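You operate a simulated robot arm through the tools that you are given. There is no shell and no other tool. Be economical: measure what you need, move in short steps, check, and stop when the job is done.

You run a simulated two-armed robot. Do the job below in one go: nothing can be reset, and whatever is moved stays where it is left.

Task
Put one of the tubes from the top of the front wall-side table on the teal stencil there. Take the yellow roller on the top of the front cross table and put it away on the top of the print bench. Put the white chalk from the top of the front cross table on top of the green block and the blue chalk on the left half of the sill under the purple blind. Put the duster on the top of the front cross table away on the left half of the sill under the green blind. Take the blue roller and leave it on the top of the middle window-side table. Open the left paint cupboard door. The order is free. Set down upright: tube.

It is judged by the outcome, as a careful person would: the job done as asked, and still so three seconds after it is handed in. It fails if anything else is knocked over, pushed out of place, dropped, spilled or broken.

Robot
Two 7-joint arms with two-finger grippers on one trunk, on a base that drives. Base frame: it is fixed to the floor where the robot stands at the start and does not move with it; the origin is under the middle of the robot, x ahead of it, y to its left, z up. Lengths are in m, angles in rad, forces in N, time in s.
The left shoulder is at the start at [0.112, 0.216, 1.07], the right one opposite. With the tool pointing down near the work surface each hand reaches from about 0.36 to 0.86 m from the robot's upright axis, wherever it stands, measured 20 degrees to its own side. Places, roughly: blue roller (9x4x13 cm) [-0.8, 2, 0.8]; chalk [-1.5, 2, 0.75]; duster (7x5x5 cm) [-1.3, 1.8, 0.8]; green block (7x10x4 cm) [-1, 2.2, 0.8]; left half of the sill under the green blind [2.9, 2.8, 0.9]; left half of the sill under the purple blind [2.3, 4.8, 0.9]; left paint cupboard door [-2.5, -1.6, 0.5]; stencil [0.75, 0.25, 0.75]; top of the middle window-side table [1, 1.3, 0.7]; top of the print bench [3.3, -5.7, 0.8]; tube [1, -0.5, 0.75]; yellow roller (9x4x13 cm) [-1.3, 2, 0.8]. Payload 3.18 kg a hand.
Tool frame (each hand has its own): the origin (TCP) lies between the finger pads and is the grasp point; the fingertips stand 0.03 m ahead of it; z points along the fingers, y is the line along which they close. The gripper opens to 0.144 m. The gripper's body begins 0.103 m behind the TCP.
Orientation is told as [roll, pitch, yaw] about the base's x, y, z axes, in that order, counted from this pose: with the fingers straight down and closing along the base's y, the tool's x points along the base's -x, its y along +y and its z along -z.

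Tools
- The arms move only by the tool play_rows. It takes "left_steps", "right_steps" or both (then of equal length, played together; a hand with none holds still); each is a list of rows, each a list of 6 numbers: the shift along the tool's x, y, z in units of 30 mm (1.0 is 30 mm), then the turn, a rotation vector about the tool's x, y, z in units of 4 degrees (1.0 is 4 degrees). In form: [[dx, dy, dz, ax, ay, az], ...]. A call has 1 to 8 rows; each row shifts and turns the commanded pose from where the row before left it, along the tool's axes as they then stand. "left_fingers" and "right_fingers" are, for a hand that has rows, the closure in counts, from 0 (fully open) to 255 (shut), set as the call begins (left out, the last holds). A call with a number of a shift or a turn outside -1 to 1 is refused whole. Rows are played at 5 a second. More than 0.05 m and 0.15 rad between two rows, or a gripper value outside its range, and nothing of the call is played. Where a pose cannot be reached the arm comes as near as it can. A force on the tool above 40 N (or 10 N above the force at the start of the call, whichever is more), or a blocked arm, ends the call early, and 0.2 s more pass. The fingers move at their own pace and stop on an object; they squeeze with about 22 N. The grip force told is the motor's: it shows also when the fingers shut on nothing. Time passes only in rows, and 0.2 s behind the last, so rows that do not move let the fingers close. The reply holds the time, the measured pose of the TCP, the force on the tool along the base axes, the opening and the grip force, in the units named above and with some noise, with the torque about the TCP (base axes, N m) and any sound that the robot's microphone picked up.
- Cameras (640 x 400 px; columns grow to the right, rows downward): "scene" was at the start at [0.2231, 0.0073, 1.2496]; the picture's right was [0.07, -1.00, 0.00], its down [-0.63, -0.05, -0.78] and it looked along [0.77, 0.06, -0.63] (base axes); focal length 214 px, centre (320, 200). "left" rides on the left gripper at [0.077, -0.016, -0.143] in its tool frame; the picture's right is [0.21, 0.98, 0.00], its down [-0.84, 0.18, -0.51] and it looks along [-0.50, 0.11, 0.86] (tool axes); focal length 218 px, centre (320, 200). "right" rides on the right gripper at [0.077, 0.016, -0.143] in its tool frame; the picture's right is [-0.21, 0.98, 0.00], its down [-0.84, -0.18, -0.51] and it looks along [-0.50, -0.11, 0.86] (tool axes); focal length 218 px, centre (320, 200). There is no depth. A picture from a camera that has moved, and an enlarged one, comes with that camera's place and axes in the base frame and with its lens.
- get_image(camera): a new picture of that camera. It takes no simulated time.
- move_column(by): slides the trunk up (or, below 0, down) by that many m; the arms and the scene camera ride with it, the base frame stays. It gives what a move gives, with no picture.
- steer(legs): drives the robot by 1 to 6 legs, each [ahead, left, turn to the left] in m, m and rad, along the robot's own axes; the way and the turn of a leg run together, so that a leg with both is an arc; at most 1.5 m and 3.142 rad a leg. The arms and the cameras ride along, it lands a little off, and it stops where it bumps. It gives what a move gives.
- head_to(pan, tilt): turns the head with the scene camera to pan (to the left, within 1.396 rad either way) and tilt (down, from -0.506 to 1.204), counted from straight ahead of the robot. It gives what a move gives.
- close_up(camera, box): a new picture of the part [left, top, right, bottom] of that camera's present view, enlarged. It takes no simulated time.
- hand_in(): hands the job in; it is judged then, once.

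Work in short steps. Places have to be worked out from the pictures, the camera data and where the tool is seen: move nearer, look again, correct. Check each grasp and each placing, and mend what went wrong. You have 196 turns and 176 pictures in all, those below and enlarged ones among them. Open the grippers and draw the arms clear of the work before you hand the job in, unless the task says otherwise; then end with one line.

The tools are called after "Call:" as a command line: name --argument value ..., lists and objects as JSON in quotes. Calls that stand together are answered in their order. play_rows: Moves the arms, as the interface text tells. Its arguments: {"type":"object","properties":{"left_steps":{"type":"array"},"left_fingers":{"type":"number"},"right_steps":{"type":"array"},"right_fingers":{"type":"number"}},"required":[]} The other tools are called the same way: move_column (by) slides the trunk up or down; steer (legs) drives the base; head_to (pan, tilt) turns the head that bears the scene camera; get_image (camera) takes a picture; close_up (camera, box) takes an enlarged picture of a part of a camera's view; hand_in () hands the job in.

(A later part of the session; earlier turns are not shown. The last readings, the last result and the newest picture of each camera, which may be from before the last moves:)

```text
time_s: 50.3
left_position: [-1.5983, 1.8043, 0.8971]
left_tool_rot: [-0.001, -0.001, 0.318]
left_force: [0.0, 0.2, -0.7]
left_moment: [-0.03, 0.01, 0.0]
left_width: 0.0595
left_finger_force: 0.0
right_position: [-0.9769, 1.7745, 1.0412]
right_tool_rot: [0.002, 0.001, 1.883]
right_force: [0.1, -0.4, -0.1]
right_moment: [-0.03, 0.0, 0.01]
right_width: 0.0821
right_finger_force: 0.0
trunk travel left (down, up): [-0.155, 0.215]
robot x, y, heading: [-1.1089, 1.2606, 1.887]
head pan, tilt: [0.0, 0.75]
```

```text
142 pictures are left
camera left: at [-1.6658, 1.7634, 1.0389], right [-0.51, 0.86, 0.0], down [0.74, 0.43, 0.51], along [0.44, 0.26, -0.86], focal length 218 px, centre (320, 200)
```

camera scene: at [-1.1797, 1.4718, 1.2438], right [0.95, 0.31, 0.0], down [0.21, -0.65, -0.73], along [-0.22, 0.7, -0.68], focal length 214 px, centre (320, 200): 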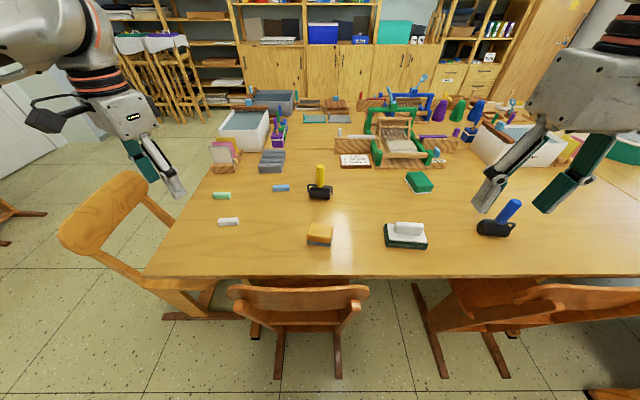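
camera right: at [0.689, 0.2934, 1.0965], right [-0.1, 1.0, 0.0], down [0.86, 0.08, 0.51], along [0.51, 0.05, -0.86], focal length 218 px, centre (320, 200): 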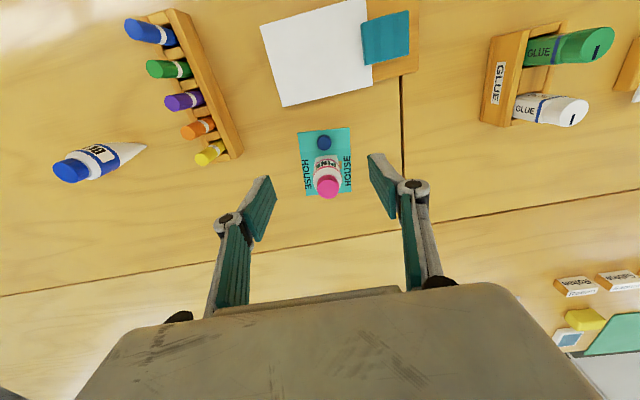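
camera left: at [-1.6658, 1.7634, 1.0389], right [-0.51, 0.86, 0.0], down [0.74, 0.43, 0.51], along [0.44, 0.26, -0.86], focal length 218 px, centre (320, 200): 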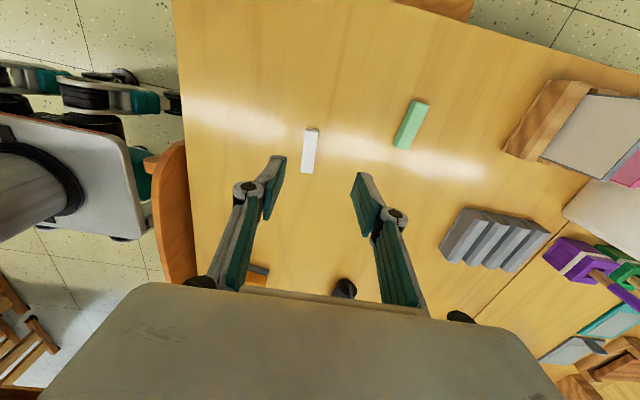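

Refined chalk centre ≈(-1.573, 1.802). I shift and descend to z ≈ 0.83, then look again.

Call:
play_rows --left_steps '[[-0.4, -0.15, 0.5, 0, 0, 0], [-0.3, -0.15, 0.6, 0, 0, 0], [0, 0, 0.6, 0, 0, 0], [0, 0, 0.5, 0, 0, 0]]'

Call:
get_image --camera "left"

Call:
close_up --camera "scene" --box '[170, 150, 290, 250]'

```text
time_s: 51.3
left_position: [-1.5757, 1.8, 0.83]
left_tool_rot: [0.002, 0.0, 0.319]
left_force: [0.4, 0.7, 0.1]
left_moment: [-0.01, 0.0, 0.04]
left_width: 0.0594
left_finger_force: 0.1
right_position: [-0.9793, 1.7747, 1.0427]
right_tool_rot: [0.0, 0.003, 1.88]
right_force: [1.0, -0.2, 0.2]
right_moment: [-0.01, 0.02, 0.04]
right_width: 0.082
right_finger_force: 0.1
trunk travel left (down, up): [-0.155, 0.215]
robot x, y, heading: [-1.1094, 1.2616, 1.885]
head pan, tilt: [0.0, 0.75]
```

```text
141 pictures are left
camera left: at [-1.6425, 1.7604, 0.973], right [-0.5, 0.86, 0.0], down [0.74, 0.43, 0.51], along [0.44, 0.26, -0.86], focal length 218 px, centre (320, 200)
```

left: 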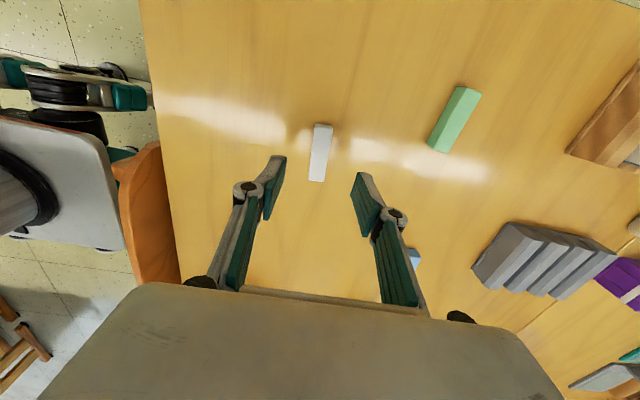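

```text
4.00 times, centred on (230, 200) of scene
camera zoom: at [-1.1797, 1.472, 1.2437], right [0.95, 0.31, 0.0], down [0.21, -0.65, -0.73], along [-0.22, 0.7, -0.68], focal length 858 px, centre (680, 200)
```

zoom: 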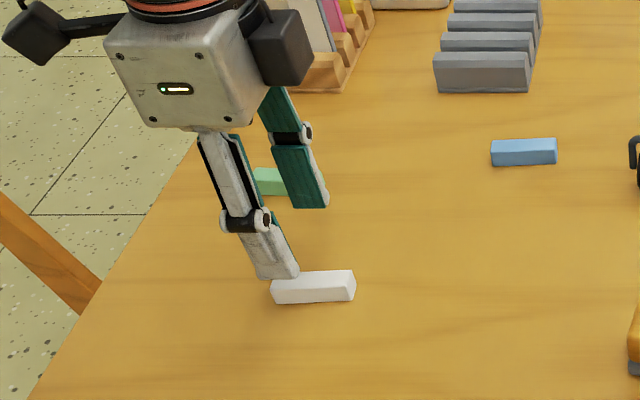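

Aligned. I descend in cautious steps watching for contact.

Call:
play_rows --left_steps '[[0, 0, 0.6, 0, 0, 0], [0, 0, 0.5, 0, 0, 0], [0, 0, 0.4, 0, 0, 0], [0, 0, 0.2, 0, 0, 0]]'

Call:
close_up --camera "left" --box '[220, 80, 420, 230]'

```text
time_s: 52.3
left_position: [-1.5751, 1.8013, 0.779]
left_tool_rot: [0.002, -0.001, 0.32]
left_force: [-0.2, 0.0, 0.7]
left_moment: [0.0, -0.02, -0.02]
left_width: 0.0593
left_finger_force: 0.0
right_position: [-0.9777, 1.7753, 1.0423]
right_tool_rot: [0.002, 0.001, 1.882]
right_force: [0.5, -0.5, -0.4]
right_moment: [0.01, -0.03, -0.02]
right_width: 0.0817
right_finger_force: 0.1
trunk travel left (down, up): [-0.155, 0.215]
robot x, y, heading: [-1.1087, 1.2578, 1.883]
head pan, tilt: [0.0, 0.75]
```

```text
2.67 times, centred on (320, 155) of left
camera zoom: at [-1.6422, 1.7619, 0.9214], right [-0.51, 0.86, 0.0], down [0.74, 0.43, 0.51], along [0.44, 0.26, -0.86], focal length 582 px, centre (320, 320)
```

zoom: 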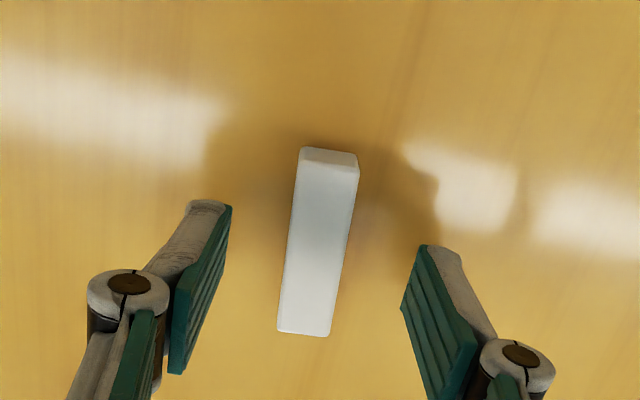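

Good alignment, the tips still clear; I go down another 2 cm in small steps.

Call:
play_rows --left_steps '[[0, 0, 0.2, 0, 0, 0], [0, 0, 0.15, 0, 0, 0], [0, 0, 0.15, 0, 0, 0]]'

Call:
play_rows --left_steps '[[0, 0, 0.1, 0, 0, 0], [0, 0, 0.1, 0, 0, 0]]'

```text
time_s: 53.1
left_position: [-1.574, 1.8005, 0.7691]
left_tool_rot: [0.008, -0.001, 0.315]
left_force: [-0.2, -13.3, 32.8]
left_moment: [-1.52, -0.05, 0.13]
left_width: 0.0603
left_finger_force: 10.9
right_position: [-0.978, 1.7728, 1.0434]
right_tool_rot: [0.001, -0.005, 1.882]
right_force: [0.2, 0.5, 0.5]
right_moment: [-0.07, -0.03, 0.01]
right_width: 0.0818
right_finger_force: 0.1
trunk travel left (down, up): [-0.155, 0.215]
robot x, y, heading: [-1.1141, 1.2627, 1.882]
head pan, tilt: [0.0, 0.75]
```

```text
time_s: 53.6
left_position: [-1.5738, 1.802, 0.7684]
left_tool_rot: [0.012, -0.007, 0.317]
left_force: [2.3, -9.5, 26.6]
left_moment: [-0.72, 0.05, 0.02]
left_width: 0.0172
left_finger_force: 45.0
right_position: [-0.9792, 1.7725, 1.0421]
right_tool_rot: [0.003, 0.001, 1.882]
right_force: [0.2, -0.1, -1.0]
right_moment: [-0.01, -0.02, -0.01]
right_width: 0.0819
right_finger_force: 0.0
trunk travel left (down, up): [-0.155, 0.215]
robot x, y, heading: [-1.1136, 1.2585, 1.885]
head pan, tilt: [0.0, 0.75]
stopped in row 2 (left hand): the force on the tool passed its limit at 63 N (the readings are from after the stop); the commanded pose is now the measured one
```

Table touched (surface ≈0.739) and fingers folded onto the chalk. I rise 4 mm and close the grip fully.

Call:
play_rows --left_steps '[[0, 0, -0.12, 0, 0, 0], [0, 0, 0, 0, 0, 0], [0, 0, 0, 0, 0, 0], [0, 0, 0, 0, 0, 0]]' --left_fingers 255

Call:
close_up --camera "left" --box '[220, 80, 420, 230]'

```text
time_s: 54.6
left_position: [-1.5742, 1.8023, 0.769]
left_tool_rot: [0.011, -0.004, 0.32]
left_force: [0.0, 2.3, 14.5]
left_moment: [-0.13, -0.04, 0.07]
left_width: 0.0171
left_finger_force: 22.0
right_position: [-0.9772, 1.7741, 1.0423]
right_tool_rot: [0.001, 0.0, 1.884]
right_force: [0.5, -0.2, 0.8]
right_moment: [-0.02, -0.03, -0.03]
right_width: 0.0819
right_finger_force: 0.1
trunk travel left (down, up): [-0.155, 0.215]
robot x, y, heading: [-1.1157, 1.2591, 1.883]
head pan, tilt: [0.0, 0.75]
```

```text
2.67 times, centred on (320, 155) of left
camera zoom: at [-1.6419, 1.7615, 0.911], right [-0.5, 0.86, 0.01], down [0.74, 0.43, 0.51], along [0.44, 0.26, -0.86], focal length 582 px, centre (320, 320)
```

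zoom: 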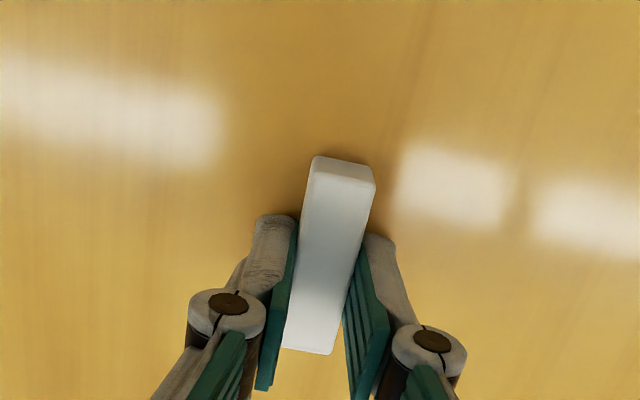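

Gripped. I lift, then strafe right so the green block comes in range of the left hand.

Call:
play_rows --left_steps '[[0, 0, -0.5, 0, 0, 0], [0, 0, -1, 0, 0, 0], [0, 0, -1, 0, 0, 0], [0, 0, -1, 0, 0, 0], [0, 0, -1, 0, 0, -1], [0, 0, -1, 0, 0, -1], [0, 0, -0.8, 0, 0, -1], [0, 0, 0, 0, 0, -1]]'

Call:
steer --legs '[[0, -0.58, 0], [0.05, 0, 0]]'

Call:
play_rows --left_steps '[[0, 0, 0, 0, 0, -1], [0, 0, 0, 0, 0, -1], [0, 0, 0, 0, 0, -1], [0, 0, 0, 0, 0, -1], [0, 0, 0, 0, 0, -1], [0, 0, 0, 0, 0, -1], [0, 0, 0, 0, 0, -1], [0, 0, 0, 0, 0, -1]]'

Call:
play_rows --left_steps '[[0, 0, 0, 0, 0, -1], [0, 0, 0, 0, 0, -1], [0, 0, 0, 0, 0, -1], [0, 0, 0, 0, 0, -1], [0, 0, 0, 0, 0, -1], [0, 0, 0, 0, 0, -1], [0, 0, 0, 0, 0, -1], [0, 0, 0, 0, 0, -1]]'

Call:
get_image --camera "left"

Call:
get_image --camera "scene"

```text
time_s: 56.4
left_position: [-1.5752, 1.8013, 0.9556]
left_tool_rot: [0.005, -0.006, 0.598]
left_force: [-0.7, -0.8, -0.4]
left_moment: [0.01, -0.02, 0.02]
left_width: 0.017
left_finger_force: 22.0
right_position: [-0.9794, 1.7748, 1.0417]
right_tool_rot: [-0.001, 0.002, 1.882]
right_force: [0.2, -0.1, -0.5]
right_moment: [0.02, -0.03, 0.03]
right_width: 0.0817
right_finger_force: 0.0
trunk travel left (down, up): [-0.155, 0.215]
robot x, y, heading: [-1.1119, 1.2616, 1.883]
head pan, tilt: [0.0, 0.75]
```

```text
time_s: 62.6
left_position: [-1.0336, 2.0294, 0.956]
left_tool_rot: [0.005, -0.006, 0.611]
left_force: [-0.3, 0.2, -1.0]
left_moment: [-0.04, -0.03, -0.01]
left_width: 0.0171
left_finger_force: 22.1
right_position: [-0.436, 2.0104, 1.0425]
right_tool_rot: [0.001, 0.004, 1.896]
right_force: [-0.2, 0.2, 0.1]
right_moment: [-0.06, -0.04, -0.01]
right_width: 0.0821
right_finger_force: 0.1
trunk travel left (down, up): [-0.155, 0.215]
robot x, y, heading: [-0.5602, 1.4931, 1.897]
head pan, tilt: [0.0, 0.75]
```

```text
time_s: 64.4
left_position: [-1.0333, 2.0288, 0.9569]
left_tool_rot: [0.002, -0.008, 1.171]
left_force: [-0.3, -0.6, -0.4]
left_moment: [-0.02, 0.0, -0.03]
left_width: 0.0171
left_finger_force: 21.9
right_position: [-0.4354, 2.0095, 1.0421]
right_tool_rot: [0.001, 0.001, 1.896]
right_force: [0.2, 0.0, 0.0]
right_moment: [-0.03, 0.03, -0.02]
right_width: 0.082
right_finger_force: 0.1
trunk travel left (down, up): [-0.155, 0.215]
robot x, y, heading: [-0.5604, 1.4916, 1.896]
head pan, tilt: [0.0, 0.75]
```

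```text
time_s: 66.2
left_position: [-1.0313, 2.0283, 0.9564]
left_tool_rot: [-0.003, -0.009, 1.73]
left_force: [0.5, -1.2, -0.1]
left_moment: [0.03, -0.01, -0.03]
left_width: 0.0168
left_finger_force: 22.1
right_position: [-0.4358, 2.0083, 1.0409]
right_tool_rot: [0.001, 0.001, 1.896]
right_force: [-0.5, -0.6, -0.7]
right_moment: [-0.01, -0.01, 0.0]
right_width: 0.0819
right_finger_force: 0.1
trunk travel left (down, up): [-0.155, 0.215]
robot x, y, heading: [-0.5622, 1.493, 1.896]
head pan, tilt: [0.0, 0.75]
```

```text
137 pictures are left
camera left: at [-1.0042, 1.9543, 1.0986], right [-0.93, -0.36, 0.0], down [-0.31, 0.8, 0.51], along [-0.18, 0.48, -0.86], focal length 218 px, centre (320, 200)
```

left: 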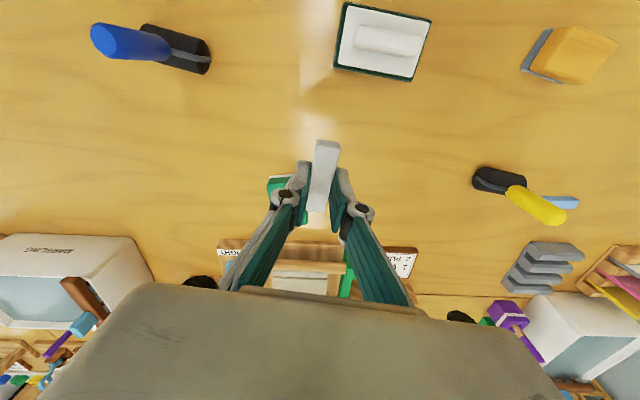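

```text
136 pictures are left
camera scene: at [-0.6327, 1.7046, 1.2438], right [0.95, 0.32, 0.0], down [0.22, -0.65, -0.73], along [-0.23, 0.69, -0.68], focal length 214 px, centre (320, 200)
```

scene: 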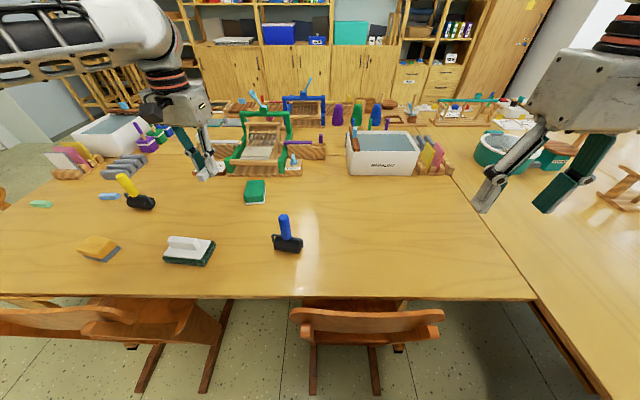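

The chalk is held well. I zoom to locate the green block precisely.

Call:
close_up --camera "scene" --box '[180, 120, 300, 220]'

```text
4.00 times, centred on (240, 170) of scene
camera zoom: at [-0.6327, 1.7046, 1.2438], right [0.95, 0.32, 0.0], down [0.22, -0.65, -0.73], along [-0.23, 0.69, -0.68], focal length 858 px, centre (640, 320)
```

zoom: 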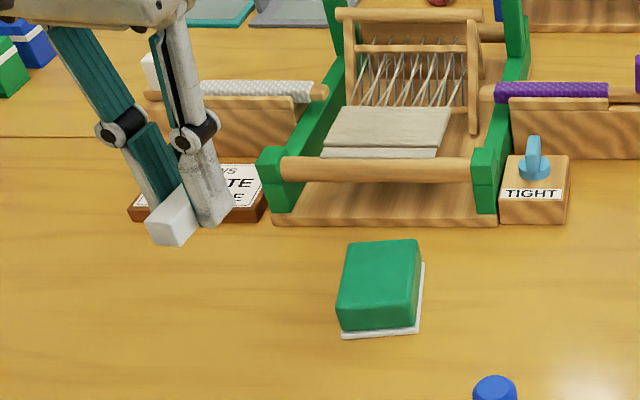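

Block top centre ≈(-1.02, 2.16), long axis yaw ≈2.04. I turn the wrist to match and move above it.

Call:
play_rows --left_steps '[[0, 0, 0.5, 0, 0, -1], [0, 0, 0.5, 0, 0, -1], [0, 0, 0.5, 0, 0, -1], [0, 0, 0.5, 0, 0, -1], [-1, -0.58, 0.2, 0, 0, -0.4], [-1, -0.58, 0.2, 0, 0, 0], [-1, -0.58, 0.1, 0, 0, 0], [-1, -0.58, 0, 0, 0, 0]]'

Call:
close_up --camera "scene" --box '[200, 130, 300, 210]'

Call:
get_image --camera "left"

```text
time_s: 68.0
left_position: [-1.0215, 2.1674, 0.8831]
left_tool_rot: [-0.003, -0.003, 2.033]
left_force: [0.5, 0.2, -0.8]
left_moment: [-0.01, 0.0, 0.01]
left_width: 0.017
left_finger_force: 21.7
right_position: [-0.4336, 2.0114, 1.0416]
right_tool_rot: [0.002, 0.003, 1.895]
right_force: [0.9, 0.3, 0.0]
right_moment: [0.0, 0.03, 0.03]
right_width: 0.0818
right_finger_force: 0.1
trunk travel left (down, up): [-0.155, 0.215]
robot x, y, heading: [-0.5609, 1.4922, 1.892]
head pan, tilt: [0.0, 0.75]
```

```text
5.00 times, centred on (250, 170) of scene
camera zoom: at [-0.6319, 1.7056, 1.2436], right [0.95, 0.32, 0.0], down [0.22, -0.65, -0.73], along [-0.23, 0.69, -0.68], focal length 1072 px, centre (670, 350)
```

zoom: 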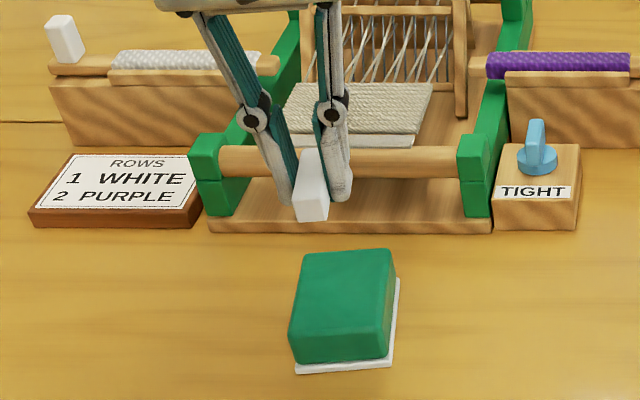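

```text
133 pictures are left
camera left: at [-0.9725, 2.1049, 1.0256], right [-0.78, -0.62, 0.0], down [-0.54, 0.67, 0.51], along [-0.32, 0.4, -0.86], focal length 218 px, centre (320, 200)
```

left: 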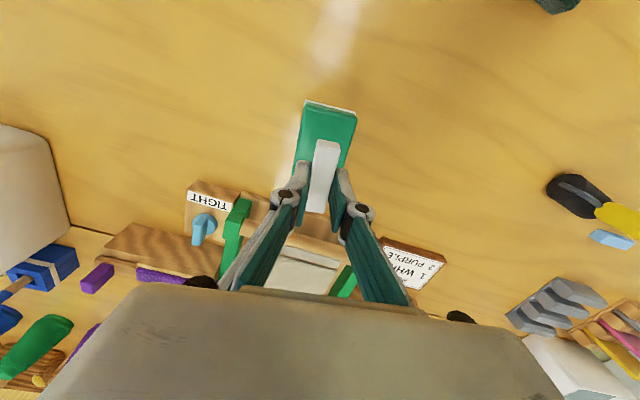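

Lined up over the block. I lower toward z ≈ 0.815 with fine final steps.

Call:
play_rows --left_steps '[[0, 0, 0.7, 0, 0, 0], [0, 0, 0.7, 0, 0, 0], [0, 0, 0.4, 0, 0, 0], [0, 0, 0.2, 0, 0, 0], [0, 0, 0.1, 0, 0, 0]]'

Call:
close_up --camera "scene" --box '[200, 130, 300, 210]'

```text
time_s: 69.2
left_position: [-1.0221, 2.1676, 0.8188]
left_tool_rot: [-0.007, -0.007, 2.035]
left_force: [-0.2, 0.5, -0.5]
left_moment: [-0.05, -0.01, 0.01]
left_width: 0.0168
left_finger_force: 22.2
right_position: [-0.4363, 2.0107, 1.0417]
right_tool_rot: [0.001, 0.001, 1.895]
right_force: [0.4, -0.3, -0.4]
right_moment: [0.0, 0.0, 0.02]
right_width: 0.082
right_finger_force: 0.0
trunk travel left (down, up): [-0.155, 0.215]
robot x, y, heading: [-0.5628, 1.4929, 1.893]
head pan, tilt: [0.0, 0.75]
```

```text
5.00 times, centred on (250, 170) of scene
camera zoom: at [-0.6328, 1.7048, 1.2438], right [0.95, 0.32, 0.0], down [0.22, -0.65, -0.73], along [-0.23, 0.69, -0.68], focal length 1072 px, centre (670, 350)
```

zoom: 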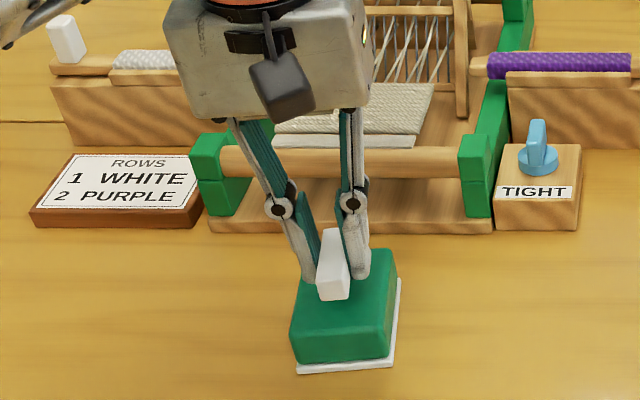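

Nearly touching; I shift 8 mm toward me for centring and finish the descent.

Call:
play_rows --left_steps '[[0.27, 0, 0, 0, 0, 0], [0, 0, 0.12, 0, 0, 0], [0, 0, 0.08, 0, 0, 0], [0, 0, 0.06, 0, 0, 0]]'

```text
time_s: 70.2
left_position: [-1.0199, 2.1612, 0.8119]
left_tool_rot: [-0.003, -0.006, 2.036]
left_force: [0.2, -0.3, -0.1]
left_moment: [-0.01, -0.01, 0.01]
left_width: 0.0171
left_finger_force: 21.9
right_position: [-0.4351, 2.01, 1.0427]
right_tool_rot: [0.001, 0.003, 1.894]
right_force: [-0.7, 0.3, -0.3]
right_moment: [0.01, -0.04, -0.03]
right_width: 0.082
right_finger_force: 0.1
trunk travel left (down, up): [-0.155, 0.215]
robot x, y, heading: [-0.5637, 1.4926, 1.893]
head pan, tilt: [0.0, 0.75]
```

Call:
play_rows --left_steps '[[0, 0, 0.07, 0, 0, 0], [0, 0, 0.05, 0, 0, 0], [0, 0, 0.05, 0, 0, 0]]'

Call:
close_up --camera "scene" --box '[220, 150, 280, 200]'

```text
time_s: 71.0
left_position: [-1.0205, 2.1611, 0.8079]
left_tool_rot: [-0.003, -0.006, 2.036]
left_force: [0.8, -0.2, -0.8]
left_moment: [0.0, 0.02, -0.01]
left_width: 0.017
left_finger_force: 22.0
right_position: [-0.4344, 2.0086, 1.0412]
right_tool_rot: [0.0, 0.001, 1.895]
right_force: [0.0, -0.3, 0.3]
right_moment: [0.01, 0.01, -0.04]
right_width: 0.0818
right_finger_force: 0.0
trunk travel left (down, up): [-0.155, 0.215]
robot x, y, heading: [-0.5657, 1.4951, 1.898]
head pan, tilt: [0.0, 0.75]
```

```text
8.00 times, centred on (250, 175) of scene
camera zoom: at [-0.6327, 1.7047, 1.2438], right [0.95, 0.32, 0.0], down [0.22, -0.65, -0.73], along [-0.23, 0.69, -0.68], focal length 1716 px, centre (880, 400)
```

zoom: 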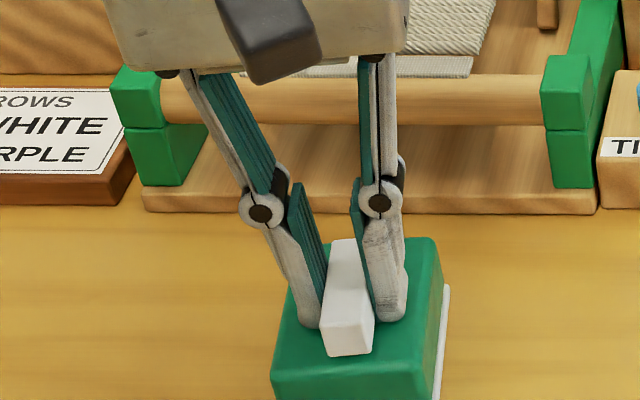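

Still a few mm up; continue in 1–2 mm steps.

Call:
play_rows --left_steps '[[0, 0, 0.06, 0, 0, 0], [0, 0, 0.06, 0, 0, 0], [0, 0, 0.06, 0, 0, 0]]'

```text
time_s: 71.8
left_position: [-1.018, 2.1618, 0.8037]
left_tool_rot: [-0.004, -0.011, 2.036]
left_force: [-2.0, 2.3, 13.2]
left_moment: [-0.05, 0.09, -0.02]
left_width: 0.017
left_finger_force: 22.4
right_position: [-0.4349, 2.0081, 1.0446]
right_tool_rot: [0.001, -0.003, 1.895]
right_force: [0.1, 1.0, -0.3]
right_moment: [-0.01, 0.01, 0.0]
right_width: 0.0819
right_finger_force: 0.1
trunk travel left (down, up): [-0.155, 0.215]
robot x, y, heading: [-0.565, 1.4911, 1.893]
head pan, tilt: [0.0, 0.75]
```

Contact at 13 N. I ease up 2 mm, open modestly, and rise.

Call:
play_rows --left_steps '[[0, 0, -0.05, 0, 0, 0], [0, 0, 0, 0, 0, 0], [0, 0, 0, 0, 0, 0]]' --left_fingers 165

Call:
play_rows --left_steps '[[0, 0, -0.3, 0, 0, 0], [0, 0, -0.8, 0, 0, 0], [0, 0, -1, 0, 0, 0], [0, 0, -1, 0, 0, 0], [0, 0, -1, 0, 0, 0], [0, 0, -1, 0, 0, 0]]'

Call:
close_up --camera "scene" --box '[200, 130, 300, 210]'

```text
time_s: 72.6
left_position: [-1.0174, 2.161, 0.8033]
left_tool_rot: [-0.006, -0.006, 2.036]
left_force: [1.7, -1.3, 17.4]
left_moment: [-0.07, -0.11, 0.01]
left_width: 0.0526
left_finger_force: 8.9
right_position: [-0.4345, 2.009, 1.0425]
right_tool_rot: [-0.001, 0.001, 1.894]
right_force: [-0.1, 0.5, -0.6]
right_moment: [-0.03, -0.01, -0.03]
right_width: 0.0819
right_finger_force: 0.0
trunk travel left (down, up): [-0.155, 0.215]
robot x, y, heading: [-0.5632, 1.4904, 1.895]
head pan, tilt: [0.0, 0.75]
```

```text
time_s: 74.0
left_position: [-1.0179, 2.159, 0.9578]
left_tool_rot: [-0.004, -0.007, 2.036]
left_force: [0.9, -0.4, -0.4]
left_moment: [0.07, -0.01, -0.02]
left_width: 0.0511
left_finger_force: 0.0
right_position: [-0.4347, 2.0082, 1.0422]
right_tool_rot: [-0.001, 0.001, 1.896]
right_force: [0.7, 0.5, -0.1]
right_moment: [0.01, 0.02, -0.02]
right_width: 0.0819
right_finger_force: 0.0
trunk travel left (down, up): [-0.155, 0.215]
robot x, y, heading: [-0.561, 1.4926, 1.894]
head pan, tilt: [0.0, 0.75]
```

```text
5.00 times, centred on (250, 170) of scene
camera zoom: at [-0.6321, 1.7039, 1.2441], right [0.95, 0.32, 0.0], down [0.22, -0.65, -0.73], along [-0.23, 0.69, -0.68], focal length 1072 px, centre (670, 350)
```

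zoom: 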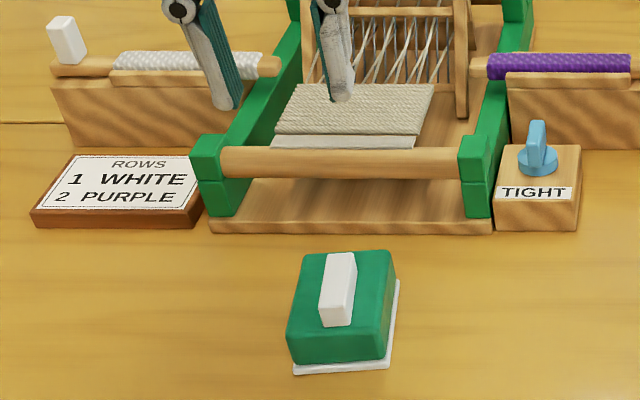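

The white chalk rests on the block. I retract the left hand while turning the wrist back, then strafe left for the blue chalk and duster.

Call:
play_rows --left_steps '[[0.9, 0, -0.5, 0, 0, 1], [0.9, 0, -0.5, 0, 0, 1], [0.9, 0, -0.5, 0, 0, 1], [0.8, 0, 0, 0, 0, 1], [0.8, 0, 0, 0, 0, 1], [0.8, 0, 0, 0, 0, 1], [0.5, 0, 0, 0, 0, 1], [0, 0, 0, 0, 0, 1]]' --left_fingers 150

Call:
steer --legs '[[0, 0.62, 0]]'

Call:
play_rows --left_steps '[[0, 0, 0, 0, 0, 1], [0, 0, 0, 0, 0, 1], [0, 0, 0, 0, 0, 1], [0, 0, 0, 0, 0, 1], [0, 0, 0, 0, 0, 1], [0, 0, 0, 0, 0, 1], [0, 0, 0, 0, 0, 1], [0, 0, 0, 0, 0, 1]]'

Call:
play_rows --left_steps '[[0, 0, 0, 0, 0, 1], [0, 0, 0, 0, 0, 1], [0, 0, 0, 0, 0, 1], [0, 0, 0, 0, 0, 1], [0, 0, 0, 0, 0, 1], [0, 0, 0, 0, 0, 1], [0, 0, 0, 0, 0, 1], [0, 0, 0, 0, 0, 1]]'

Call:
get_image --camera "scene"

Call:
close_up --camera "scene" --box '[200, 140, 360, 250]'

```text
time_s: 75.8
left_position: [-0.9746, 1.9999, 0.9998]
left_tool_rot: [0.0, -0.008, 1.474]
left_force: [0.2, -0.7, 0.6]
left_moment: [0.03, -0.02, 0.0]
left_width: 0.0592
left_finger_force: 0.1
right_position: [-0.4359, 2.0098, 1.0425]
right_tool_rot: [0.001, 0.0, 1.895]
right_force: [-0.5, 0.2, -0.7]
right_moment: [0.0, 0.0, 0.0]
right_width: 0.0821
right_finger_force: 0.1
trunk travel left (down, up): [-0.155, 0.215]
robot x, y, heading: [-0.5654, 1.4974, 1.899]
head pan, tilt: [0.0, 0.75]
```

```text
time_s: 81.7
left_position: [-1.5632, 1.7931, 1.0017]
left_tool_rot: [0.001, -0.007, 1.495]
left_force: [-0.6, 0.1, 0.4]
left_moment: [-0.01, -0.01, 0.01]
left_width: 0.0591
left_finger_force: 0.0
right_position: [-1.0243, 1.8106, 1.043]
right_tool_rot: [0.001, 0.002, 1.91]
right_force: [0.5, 0.3, -0.2]
right_moment: [0.0, -0.02, 0.03]
right_width: 0.0819
right_finger_force: 0.0
trunk travel left (down, up): [-0.155, 0.215]
robot x, y, heading: [-1.1416, 1.2934, 1.911]
head pan, tilt: [0.0, 0.75]
```

```text
time_s: 83.5
left_position: [-1.5632, 1.7918, 1.0007]
left_tool_rot: [0.003, -0.007, 0.933]
left_force: [0.5, 0.3, -0.2]
left_moment: [0.02, 0.02, 0.0]
left_width: 0.0593
left_finger_force: 0.1
right_position: [-1.0237, 1.8118, 1.0431]
right_tool_rot: [0.001, 0.003, 1.91]
right_force: [0.5, -1.0, 0.1]
right_moment: [-0.02, 0.02, 0.02]
right_width: 0.0816
right_finger_force: 0.0
trunk travel left (down, up): [-0.155, 0.215]
robot x, y, heading: [-1.1419, 1.2966, 1.91]
head pan, tilt: [0.0, 0.75]
```

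```text
time_s: 85.3
left_position: [-1.5628, 1.7936, 1.0006]
left_tool_rot: [0.008, -0.002, 0.376]
left_force: [-0.3, -0.3, -0.5]
left_moment: [0.0, 0.02, -0.01]
left_width: 0.0596
left_finger_force: 0.1
right_position: [-1.0239, 1.8123, 1.0416]
right_tool_rot: [0.0, 0.001, 1.911]
right_force: [-1.7, 0.7, -0.5]
right_moment: [0.01, -0.01, 0.0]
right_width: 0.0821
right_finger_force: 0.2
trunk travel left (down, up): [-0.155, 0.215]
robot x, y, heading: [-1.1416, 1.2947, 1.915]
head pan, tilt: [0.0, 0.75]
```

```text
129 pictures are left
camera scene: at [-1.2161, 1.5034, 1.2438], right [0.94, 0.33, 0.0], down [0.23, -0.64, -0.73], along [-0.24, 0.69, -0.68], focal length 214 px, centre (320, 200)
```

scene: 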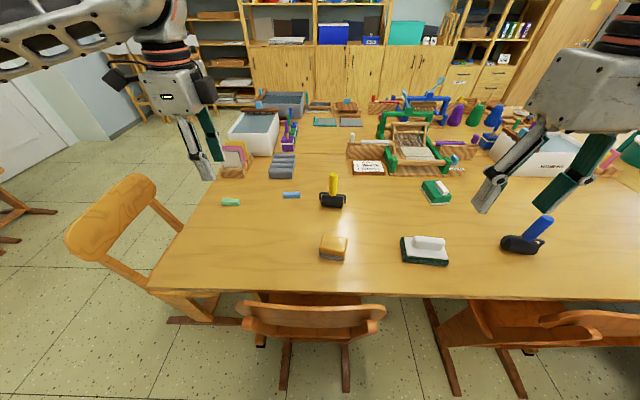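

```text
3.64 times, centred on (280, 195) of scene
camera zoom: at [-1.2161, 1.5034, 1.2438], right [0.94, 0.33, 0.0], down [0.23, -0.64, -0.73], along [-0.24, 0.69, -0.68], focal length 780 px, centre (466, 218)
```

zoom: 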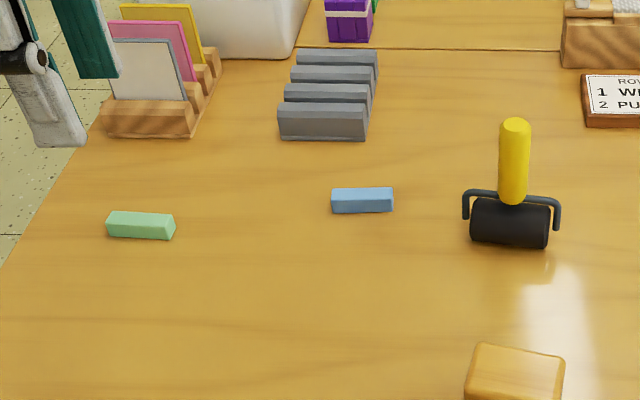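

Blue chalk ≈(-1.496, 1.994). I move the left hand above it.

Call:
play_rows --left_steps '[[-0.646, 0.77, 0.3, 0, 0, 0], [-0.646, 0.77, 0.5, 0, 0, 0], [-0.646, 0.77, 0.5, 0, 0, 0], [-0.646, 0.77, 0.6, 0, 0, 0], [-0.646, 0.77, 0.7, 0, 0, 0], [-0.646, 0.77, 0.7, 0, 0, 0], [-0.646, 0.77, 0.7, 0, 0, 0]]'

Call:
get_image --camera "left"

```text
time_s: 86.9
left_position: [-1.4951, 1.9928, 0.8797]
left_tool_rot: [0.004, -0.001, 0.375]
left_force: [0.2, 0.5, -0.6]
left_moment: [-0.05, -0.01, -0.03]
left_width: 0.0593
left_finger_force: 0.1
right_position: [-1.0227, 1.8132, 1.0413]
right_tool_rot: [0.001, 0.001, 1.911]
right_force: [-0.2, 0.9, -0.2]
right_moment: [-0.01, 0.05, 0.01]
right_width: 0.0817
right_finger_force: 0.0
trunk travel left (down, up): [-0.155, 0.215]
robot x, y, heading: [-1.1393, 1.2976, 1.908]
head pan, tilt: [0.0, 0.75]
```

```text
127 pictures are left
camera left: at [-1.5607, 1.9498, 1.0215], right [-0.55, 0.83, 0.0], down [0.72, 0.47, 0.51], along [0.42, 0.28, -0.86], focal length 218 px, centre (320, 200)
```

left: 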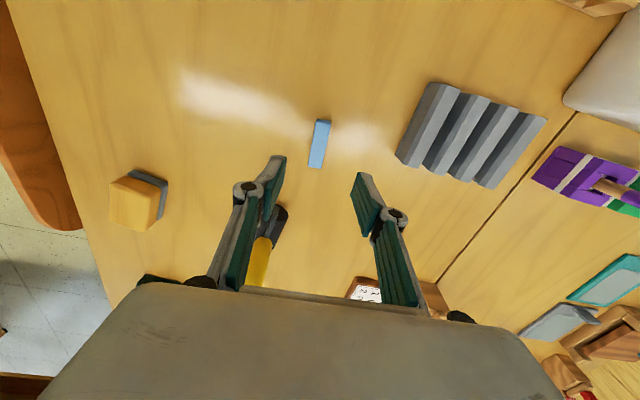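

Aligned. I descend to z ≈ 0.775 (tips 6 mm above the table) and close.

Call:
play_rows --left_steps '[[0.25, 0, 0.6, 0, 0, 0], [0, 0, 0.8, 0, 0, 0], [0, 0, 0.8, 0, 0, 0], [0, 0, 0.6, 0, 0, 0], [0, 0, 0.4, 0, 0, 0], [0, 0, 0.25, 0, 0, 0]]'

Call:
play_rows --left_steps '[[0, 0, 0, 0, 0, 0], [0, 0, 0, 0, 0, 0], [0, 0, 0, 0, 0, 0], [0, 0, 0, 0, 0, 0]]' --left_fingers 255

Call:
play_rows --left_steps '[[0, 0, -0.5, 0, 0, 0], [0, 0, -1, 0, 0, 0], [0, 0, -1, 0, 0, 0], [0, 0, -1, 0, 0, 0], [0, 0, -1, 0, 0, 0], [0, 0, -1, 0, 0, 0], [0, 0, -1, 0, 0, 0]]'

Call:
get_image --camera "left"

```text
time_s: 88.3
left_position: [-1.503, 1.9924, 0.7785]
left_tool_rot: [0.006, -0.005, 0.376]
left_force: [0.1, 0.2, -0.6]
left_moment: [-0.01, 0.03, -0.02]
left_width: 0.0594
left_finger_force: 0.1
right_position: [-1.0247, 1.8123, 1.0424]
right_tool_rot: [0.001, 0.0, 1.911]
right_force: [0.5, -0.1, 0.0]
right_moment: [-0.01, -0.01, 0.01]
right_width: 0.0821
right_finger_force: 0.1
trunk travel left (down, up): [-0.155, 0.215]
robot x, y, heading: [-1.1405, 1.2915, 1.91]
head pan, tilt: [0.0, 0.75]
```

```text
time_s: 89.3
left_position: [-1.5025, 1.9921, 0.7774]
left_tool_rot: [0.007, -0.003, 0.377]
left_force: [0.5, -0.5, 0.2]
left_moment: [0.01, -0.04, -0.01]
left_width: 0.0171
left_finger_force: 21.7
right_position: [-1.0238, 1.8114, 1.0416]
right_tool_rot: [-0.001, 0.002, 1.911]
right_force: [-0.5, 0.2, 0.1]
right_moment: [0.03, 0.0, 0.01]
right_width: 0.0819
right_finger_force: 0.1
trunk travel left (down, up): [-0.155, 0.215]
robot x, y, heading: [-1.1422, 1.2923, 1.916]
head pan, tilt: [0.0, 0.75]
```

```text
time_s: 91.1
left_position: [-1.5207, 1.9771, 0.9191]
left_tool_rot: [-0.066, 0.021, 0.401]
left_force: [0.4, 0.8, 1.0]
left_moment: [0.04, -0.01, 0.01]
left_width: 0.0171
left_finger_force: 21.8
left hand out of reach, approached as far as the arm can: row 7
right_position: [-1.0245, 1.8117, 1.0422]
right_tool_rot: [0.0, 0.0, 1.911]
right_force: [-0.1, -0.2, 0.7]
right_moment: [0.02, 0.01, 0.01]
right_width: 0.0819
right_finger_force: 0.0
trunk travel left (down, up): [-0.155, 0.215]
robot x, y, heading: [-1.1438, 1.2951, 1.911]
head pan, tilt: [0.0, 0.75]
stopped in row 7 (left hand): the arm was blocked; the commanded pose is now the measured one
```

```text
126 pictures are left
camera left: at [-1.5864, 1.9418, 1.0651], right [-0.58, 0.82, -0.06], down [0.7, 0.53, 0.48], along [0.42, 0.23, -0.88], focal length 218 px, centre (320, 200)
```

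left: 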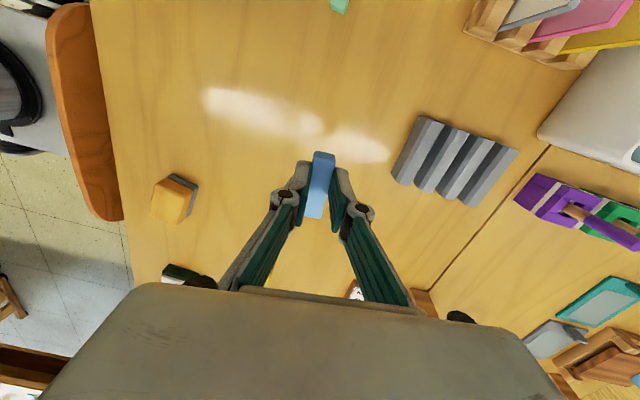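

Blue chalk held (17 mm). I draw the left hand back and zoom onto the duster for the right hand.

Call:
play_rows --left_steps '[[0.06, -1, -0.3, 0, 0, 0], [0.06, -1, -0.3, 0, 0, 0], [0.06, -1, -0.4, 0, 0, 0], [0.06, -1, -0.5, 0, 0, 0], [0.06, -1, -0.5, 0, 0, 0], [0.06, -1, -0.5, 0, 0, 0], [0.06, -1, -0.5, 0, 0, 0]]'

Call:
close_up --camera "scene" --box '[280, 200, 400, 290]'

Call:
get_image --camera "right"

```text
time_s: 92.7
left_position: [-1.4469, 1.7852, 1.0279]
left_tool_rot: [-0.063, 0.02, 0.394]
left_force: [0.1, -0.1, -0.6]
left_moment: [0.02, 0.01, 0.01]
left_width: 0.0169
left_finger_force: 21.7
right_position: [-1.0244, 1.8106, 1.0426]
right_tool_rot: [-0.001, 0.0, 1.912]
right_force: [0.2, -0.7, 0.4]
right_moment: [0.01, 0.0, 0.03]
right_width: 0.0817
right_finger_force: 0.0
trunk travel left (down, up): [-0.155, 0.215]
robot x, y, heading: [-1.1425, 1.2947, 1.91]
head pan, tilt: [0.0, 0.75]
```

```text
4.44 times, centred on (340, 245) of scene
camera zoom: at [-1.2159, 1.5022, 1.2442], right [0.94, 0.33, 0.0], down [0.23, -0.64, -0.73], along [-0.24, 0.69, -0.68], focal length 953 px, centre (231, 0)
```

zoom: 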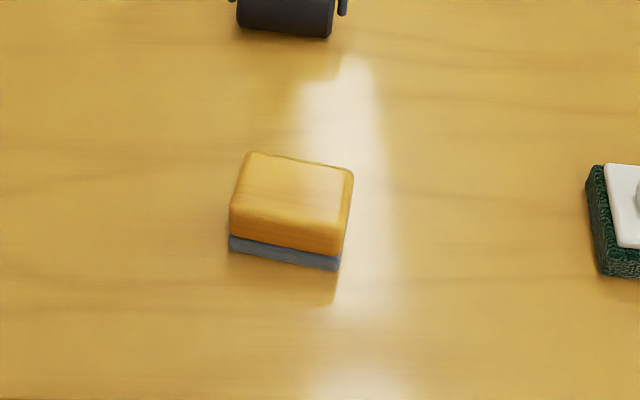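

```text
124 pictures are left
camera right: at [-1.0141, 1.7336, 1.1856], right [-0.99, -0.13, 0.0], down [-0.11, 0.85, 0.51], along [-0.07, 0.5, -0.86], focal length 218 px, centre (320, 200)
```

right: 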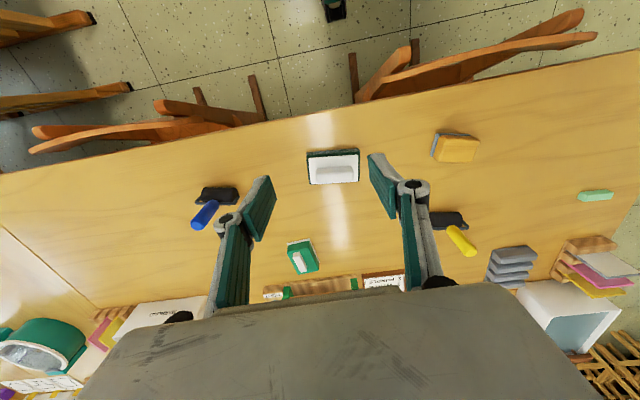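

The duster's centre is ≈(-1.292, 1.819) with its long side nearly along base x. I move the left hand aside and bring the right hand over it, closing along the long side.

Call:
play_rows --left_steps '[[1, 0, 0, 0, 0, 0], [1, 0, 0, 0, 0, 0], [1, 0, 0, 0, 0, 0], [1, 0, 0, 0, 0, 0], [0.5, 0, 0, 0, 0, 0], [0, 0, 0, 0, 0, 0], [0, 0, 0, 0, 0, 0], [0, 0, 0, 0, 0, 0]]' --right_steps '[[0, 0.9, 0, 0, 0, 1], [0, 0.9, 0, 0, 0, 1], [0, 0.9, 0, 0, 0, 1], [0, 0.9, 0, 0, 0, 0.5], [0, 1, 0, 0, 0, 0], [0, 1, 0.5, 0, 0, 0], [0, 1, 0.8, 0, 0, 0], [0, 1, 0.8, 0, 0, 0]]' --right_fingers 40

Call:
get_image --camera "right"

```text
time_s: 94.5
left_position: [-1.5739, 1.7345, 1.0284]
left_tool_rot: [-0.065, 0.022, 0.396]
left_force: [0.2, -0.9, -1.1]
left_moment: [0.01, -0.01, 0.0]
left_width: 0.0172
left_finger_force: 21.8
right_position: [-1.248, 1.775, 0.9787]
right_tool_rot: [-0.002, 0.003, 1.668]
right_force: [-0.9, 0.1, 0.4]
right_moment: [-0.02, -0.05, 0.0]
right_width: 0.1209
right_finger_force: 0.0
trunk travel left (down, up): [-0.155, 0.215]
robot x, y, heading: [-1.1432, 1.2918, 1.91]
head pan, tilt: [0.0, 0.75]
```

```text
123 pictures are left
camera right: at [-1.2578, 1.6978, 1.1215], right [-0.99, 0.11, 0.0], down [0.1, 0.86, 0.51], along [0.06, 0.5, -0.86], focal length 218 px, centre (320, 200)
```

right: 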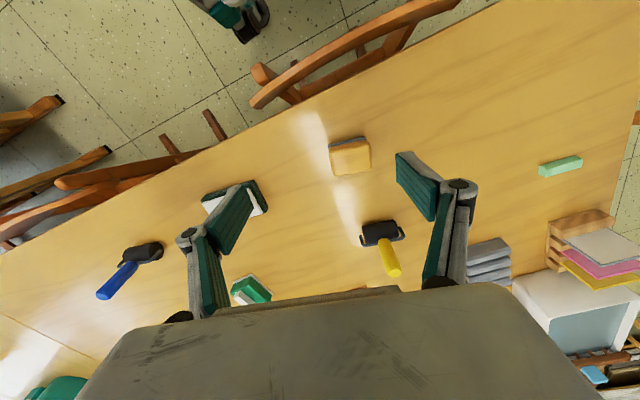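

Estimates agree at (-1.2925, 1.819). I shift over it and descend to z ≈ 0.785.

Call:
play_rows --right_steps '[[-0.8, 0.67, 0.3, 0, 0, 0], [-0.8, 0.67, 0.5, 0, 0, 0], [0, 0, 1, 0, 0, 0], [0, 0, 1, 0, 0, 0], [0, 0, 1, 0, 0, 0]]'

Call:
get_image --camera "right"

```text
time_s: 95.7
left_position: [-1.5734, 1.7366, 1.0294]
left_tool_rot: [-0.064, 0.02, 0.394]
left_force: [0.3, -0.2, -0.1]
left_moment: [-0.02, -0.02, 0.01]
left_width: 0.0172
left_finger_force: 22.3
right_position: [-1.2921, 1.818, 0.8644]
right_tool_rot: [0.0, 0.002, 1.667]
right_force: [-0.1, 0.2, -0.3]
right_moment: [-0.02, 0.04, -0.01]
right_width: 0.1215
right_finger_force: 0.1
trunk travel left (down, up): [-0.155, 0.215]
robot x, y, heading: [-1.145, 1.3001, 1.913]
head pan, tilt: [0.0, 0.75]
```

```text
122 pictures are left
camera right: at [-1.3019, 1.7414, 1.0075], right [-0.99, 0.11, 0.0], down [0.1, 0.86, 0.51], along [0.06, 0.5, -0.86], focal length 218 px, centre (320, 200)
```

right: 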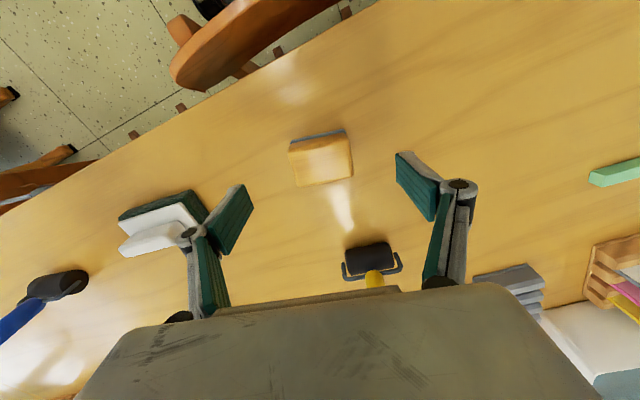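

Centred. Descend and close.

Call:
play_rows --right_steps '[[0, 0, 0.9, 0, 0, 0], [0, 0, 0.9, 0, 0, 0], [0, 0, 0.6, 0, 0, 0], [0, 0, 0.3, 0, 0, 0]]'

Call:
play_rows --right_steps '[[0, 0, 0, 0, 0, 0], [0, 0, 0, 0, 0, 0], [0, 0, 0, 0, 0, 0], [0, 0, 0, 0, 0, 0]]' --right_fingers 255

Call:
play_rows --right_steps '[[0, 0, -0.5, 0, 0, 0], [0, 0, -1, 0, 0, 0], [0, 0, -1, 0, 0, 0], [0, 0, -1, 0, 0, 0], [0, 0, -1, 0, 0, 0], [0, 0, -1, 0, 0, 0], [0, 0, -1, 0, 0, 0], [0, 0, -1, 0, 0, 0]]'

Call:
get_image --camera "right"

```text
time_s: 96.7
left_position: [-1.5728, 1.7347, 1.0293]
left_tool_rot: [-0.064, 0.02, 0.395]
left_force: [-0.5, 0.8, -1.2]
left_moment: [-0.01, 0.0, -0.01]
left_width: 0.017
left_finger_force: 21.9
right_position: [-1.2927, 1.8179, 0.7844]
right_tool_rot: [-0.001, 0.002, 1.666]
right_force: [0.0, -0.4, 0.2]
right_moment: [-0.03, 0.0, 0.0]
right_width: 0.1215
right_finger_force: 0.1
trunk travel left (down, up): [-0.155, 0.215]
robot x, y, heading: [-1.1404, 1.2937, 1.909]
head pan, tilt: [0.0, 0.75]
```

```text
time_s: 97.7
left_position: [-1.5721, 1.7358, 1.029]
left_tool_rot: [-0.062, 0.019, 0.395]
left_force: [0.2, 0.0, -0.7]
left_moment: [0.0, 0.01, -0.02]
left_width: 0.0171
left_finger_force: 21.9
right_position: [-1.2925, 1.8185, 0.784]
right_tool_rot: [0.0, 0.002, 1.666]
right_force: [0.8, 0.7, 0.3]
right_moment: [-0.05, 0.0, 0.02]
right_width: 0.0674
right_finger_force: 21.3
trunk travel left (down, up): [-0.155, 0.215]
robot x, y, heading: [-1.1414, 1.294, 1.911]
head pan, tilt: [0.0, 0.75]
```

```text
time_s: 99.5
left_position: [-1.5726, 1.7352, 1.0292]
left_tool_rot: [-0.063, 0.018, 0.394]
left_force: [0.6, 0.1, -0.1]
left_moment: [0.03, 0.02, -0.01]
left_width: 0.017
left_finger_force: 21.7
right_position: [-1.2937, 1.8169, 1.0095]
right_tool_rot: [0.003, 0.001, 1.668]
right_force: [0.2, 0.1, -1.0]
right_moment: [0.05, 0.01, 0.01]
right_width: 0.0667
right_finger_force: 21.6
trunk travel left (down, up): [-0.155, 0.215]
robot x, y, heading: [-1.1393, 1.2938, 1.912]
head pan, tilt: [0.0, 0.75]
```

```text
121 pictures are left
camera right: at [-1.3032, 1.7399, 1.152], right [-0.99, 0.11, 0.0], down [0.1, 0.86, 0.51], along [0.06, 0.5, -0.86], focal length 218 px, centre (320, 200)
```

right: 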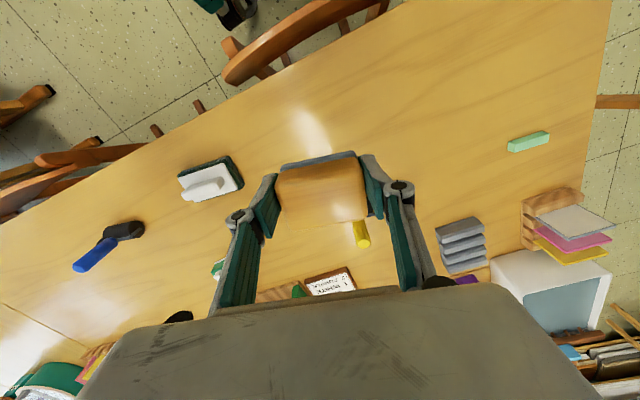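

Duster held. I back away from the table, turn around toward the front of the room and look ahead.

Call:
steer --legs '[[-0.7, 0, 0], [0, 0, -1.57], [0, 0, -1.57]]'

Call:
head_to --pan 0.5 --tilt 0.4

Call:
get_image --camera "scene"

```text
time_s: 111.0
left_position: [-0.4841, 0.1782, 1.0296]
left_tool_rot: [-0.063, 0.02, -2.759]
left_force: [-1.3, 0.4, -0.4]
left_moment: [0.0, 0.01, -0.02]
left_width: 0.0172
left_finger_force: 21.6
right_position: [-0.7647, 0.098, 1.0089]
right_tool_rot: [0.0, 0.002, -1.487]
right_force: [-0.3, -0.2, -1.3]
right_moment: [0.02, -0.02, -0.02]
right_width: 0.0674
right_finger_force: 22.3
trunk travel left (down, up): [-0.155, 0.215]
robot x, y, heading: [-0.9113, 0.6272, -1.244]
head pan, tilt: [0.0, 0.75]
```

```text
time_s: 111.9
left_position: [-0.4848, 0.1776, 1.0289]
left_tool_rot: [-0.062, 0.019, -2.76]
left_force: [-0.4, -0.2, 0.3]
left_moment: [-0.04, 0.0, 0.0]
left_width: 0.017
left_finger_force: 22.2
right_position: [-0.7639, 0.0986, 1.0098]
right_tool_rot: [0.0, 0.001, -1.488]
right_force: [0.7, -0.7, -1.1]
right_moment: [0.02, 0.02, 0.01]
right_width: 0.0668
right_finger_force: 22.1
trunk travel left (down, up): [-0.155, 0.215]
robot x, y, heading: [-0.9099, 0.6244, -1.245]
head pan, tilt: [0.499, 0.4]
```

```text
120 pictures are left
camera scene: at [-0.7974, 0.4315, 1.2748], right [-0.68, -0.74, 0.0], down [-0.29, 0.26, -0.92], along [0.68, -0.62, -0.39], focal length 214 px, centre (320, 200)
```

scene: 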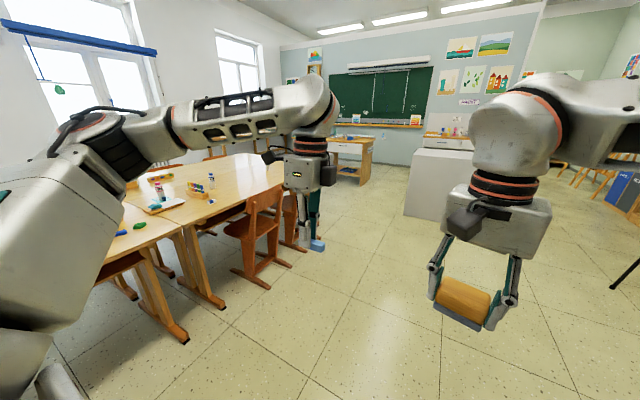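

There is a wide passage past the table end in front of the board. I drive two metres and look left.

Call:
steer --legs '[[1.5, 0.1, 0], [0.5, 0.1, 0], [0, 0, 0.8]]'

Call:
head_to --pan 0.5 --tilt 0.45

Call:
get_image --camera "scene"

```text
refused: leg 1 is longer than a leg can be; nothing moved
```

```text
time_s: 112.5
left_position: [-0.4855, 0.1778, 1.0277]
left_tool_rot: [-0.062, 0.019, -2.759]
left_force: [-0.1, -0.7, -0.6]
left_moment: [-0.01, -0.02, -0.03]
left_width: 0.0173
left_finger_force: 21.8
right_position: [-0.7637, 0.0991, 1.0067]
right_tool_rot: [0.0, 0.003, -1.487]
right_force: [-0.4, -0.2, -1.1]
right_moment: [0.02, -0.02, -0.02]
right_width: 0.0671
right_finger_force: 22.0
trunk travel left (down, up): [-0.155, 0.215]
robot x, y, heading: [-0.9067, 0.625, -1.239]
head pan, tilt: [0.499, 0.45]
```

```text
119 pictures are left
camera scene: at [-0.7979, 0.4321, 1.2703], right [-0.68, -0.74, 0.0], down [-0.32, 0.29, -0.9], along [0.66, -0.61, -0.44], focal length 214 px, centre (320, 200)
```

scene: 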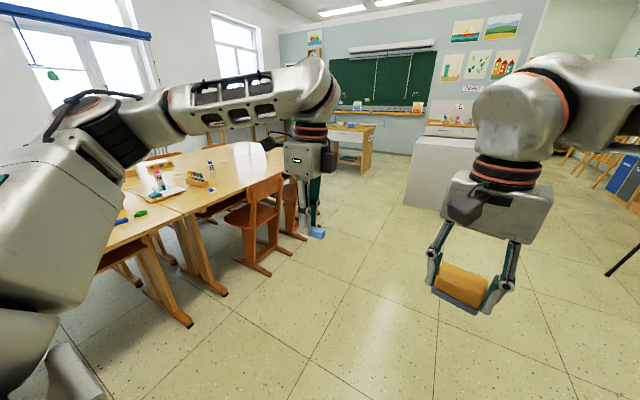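

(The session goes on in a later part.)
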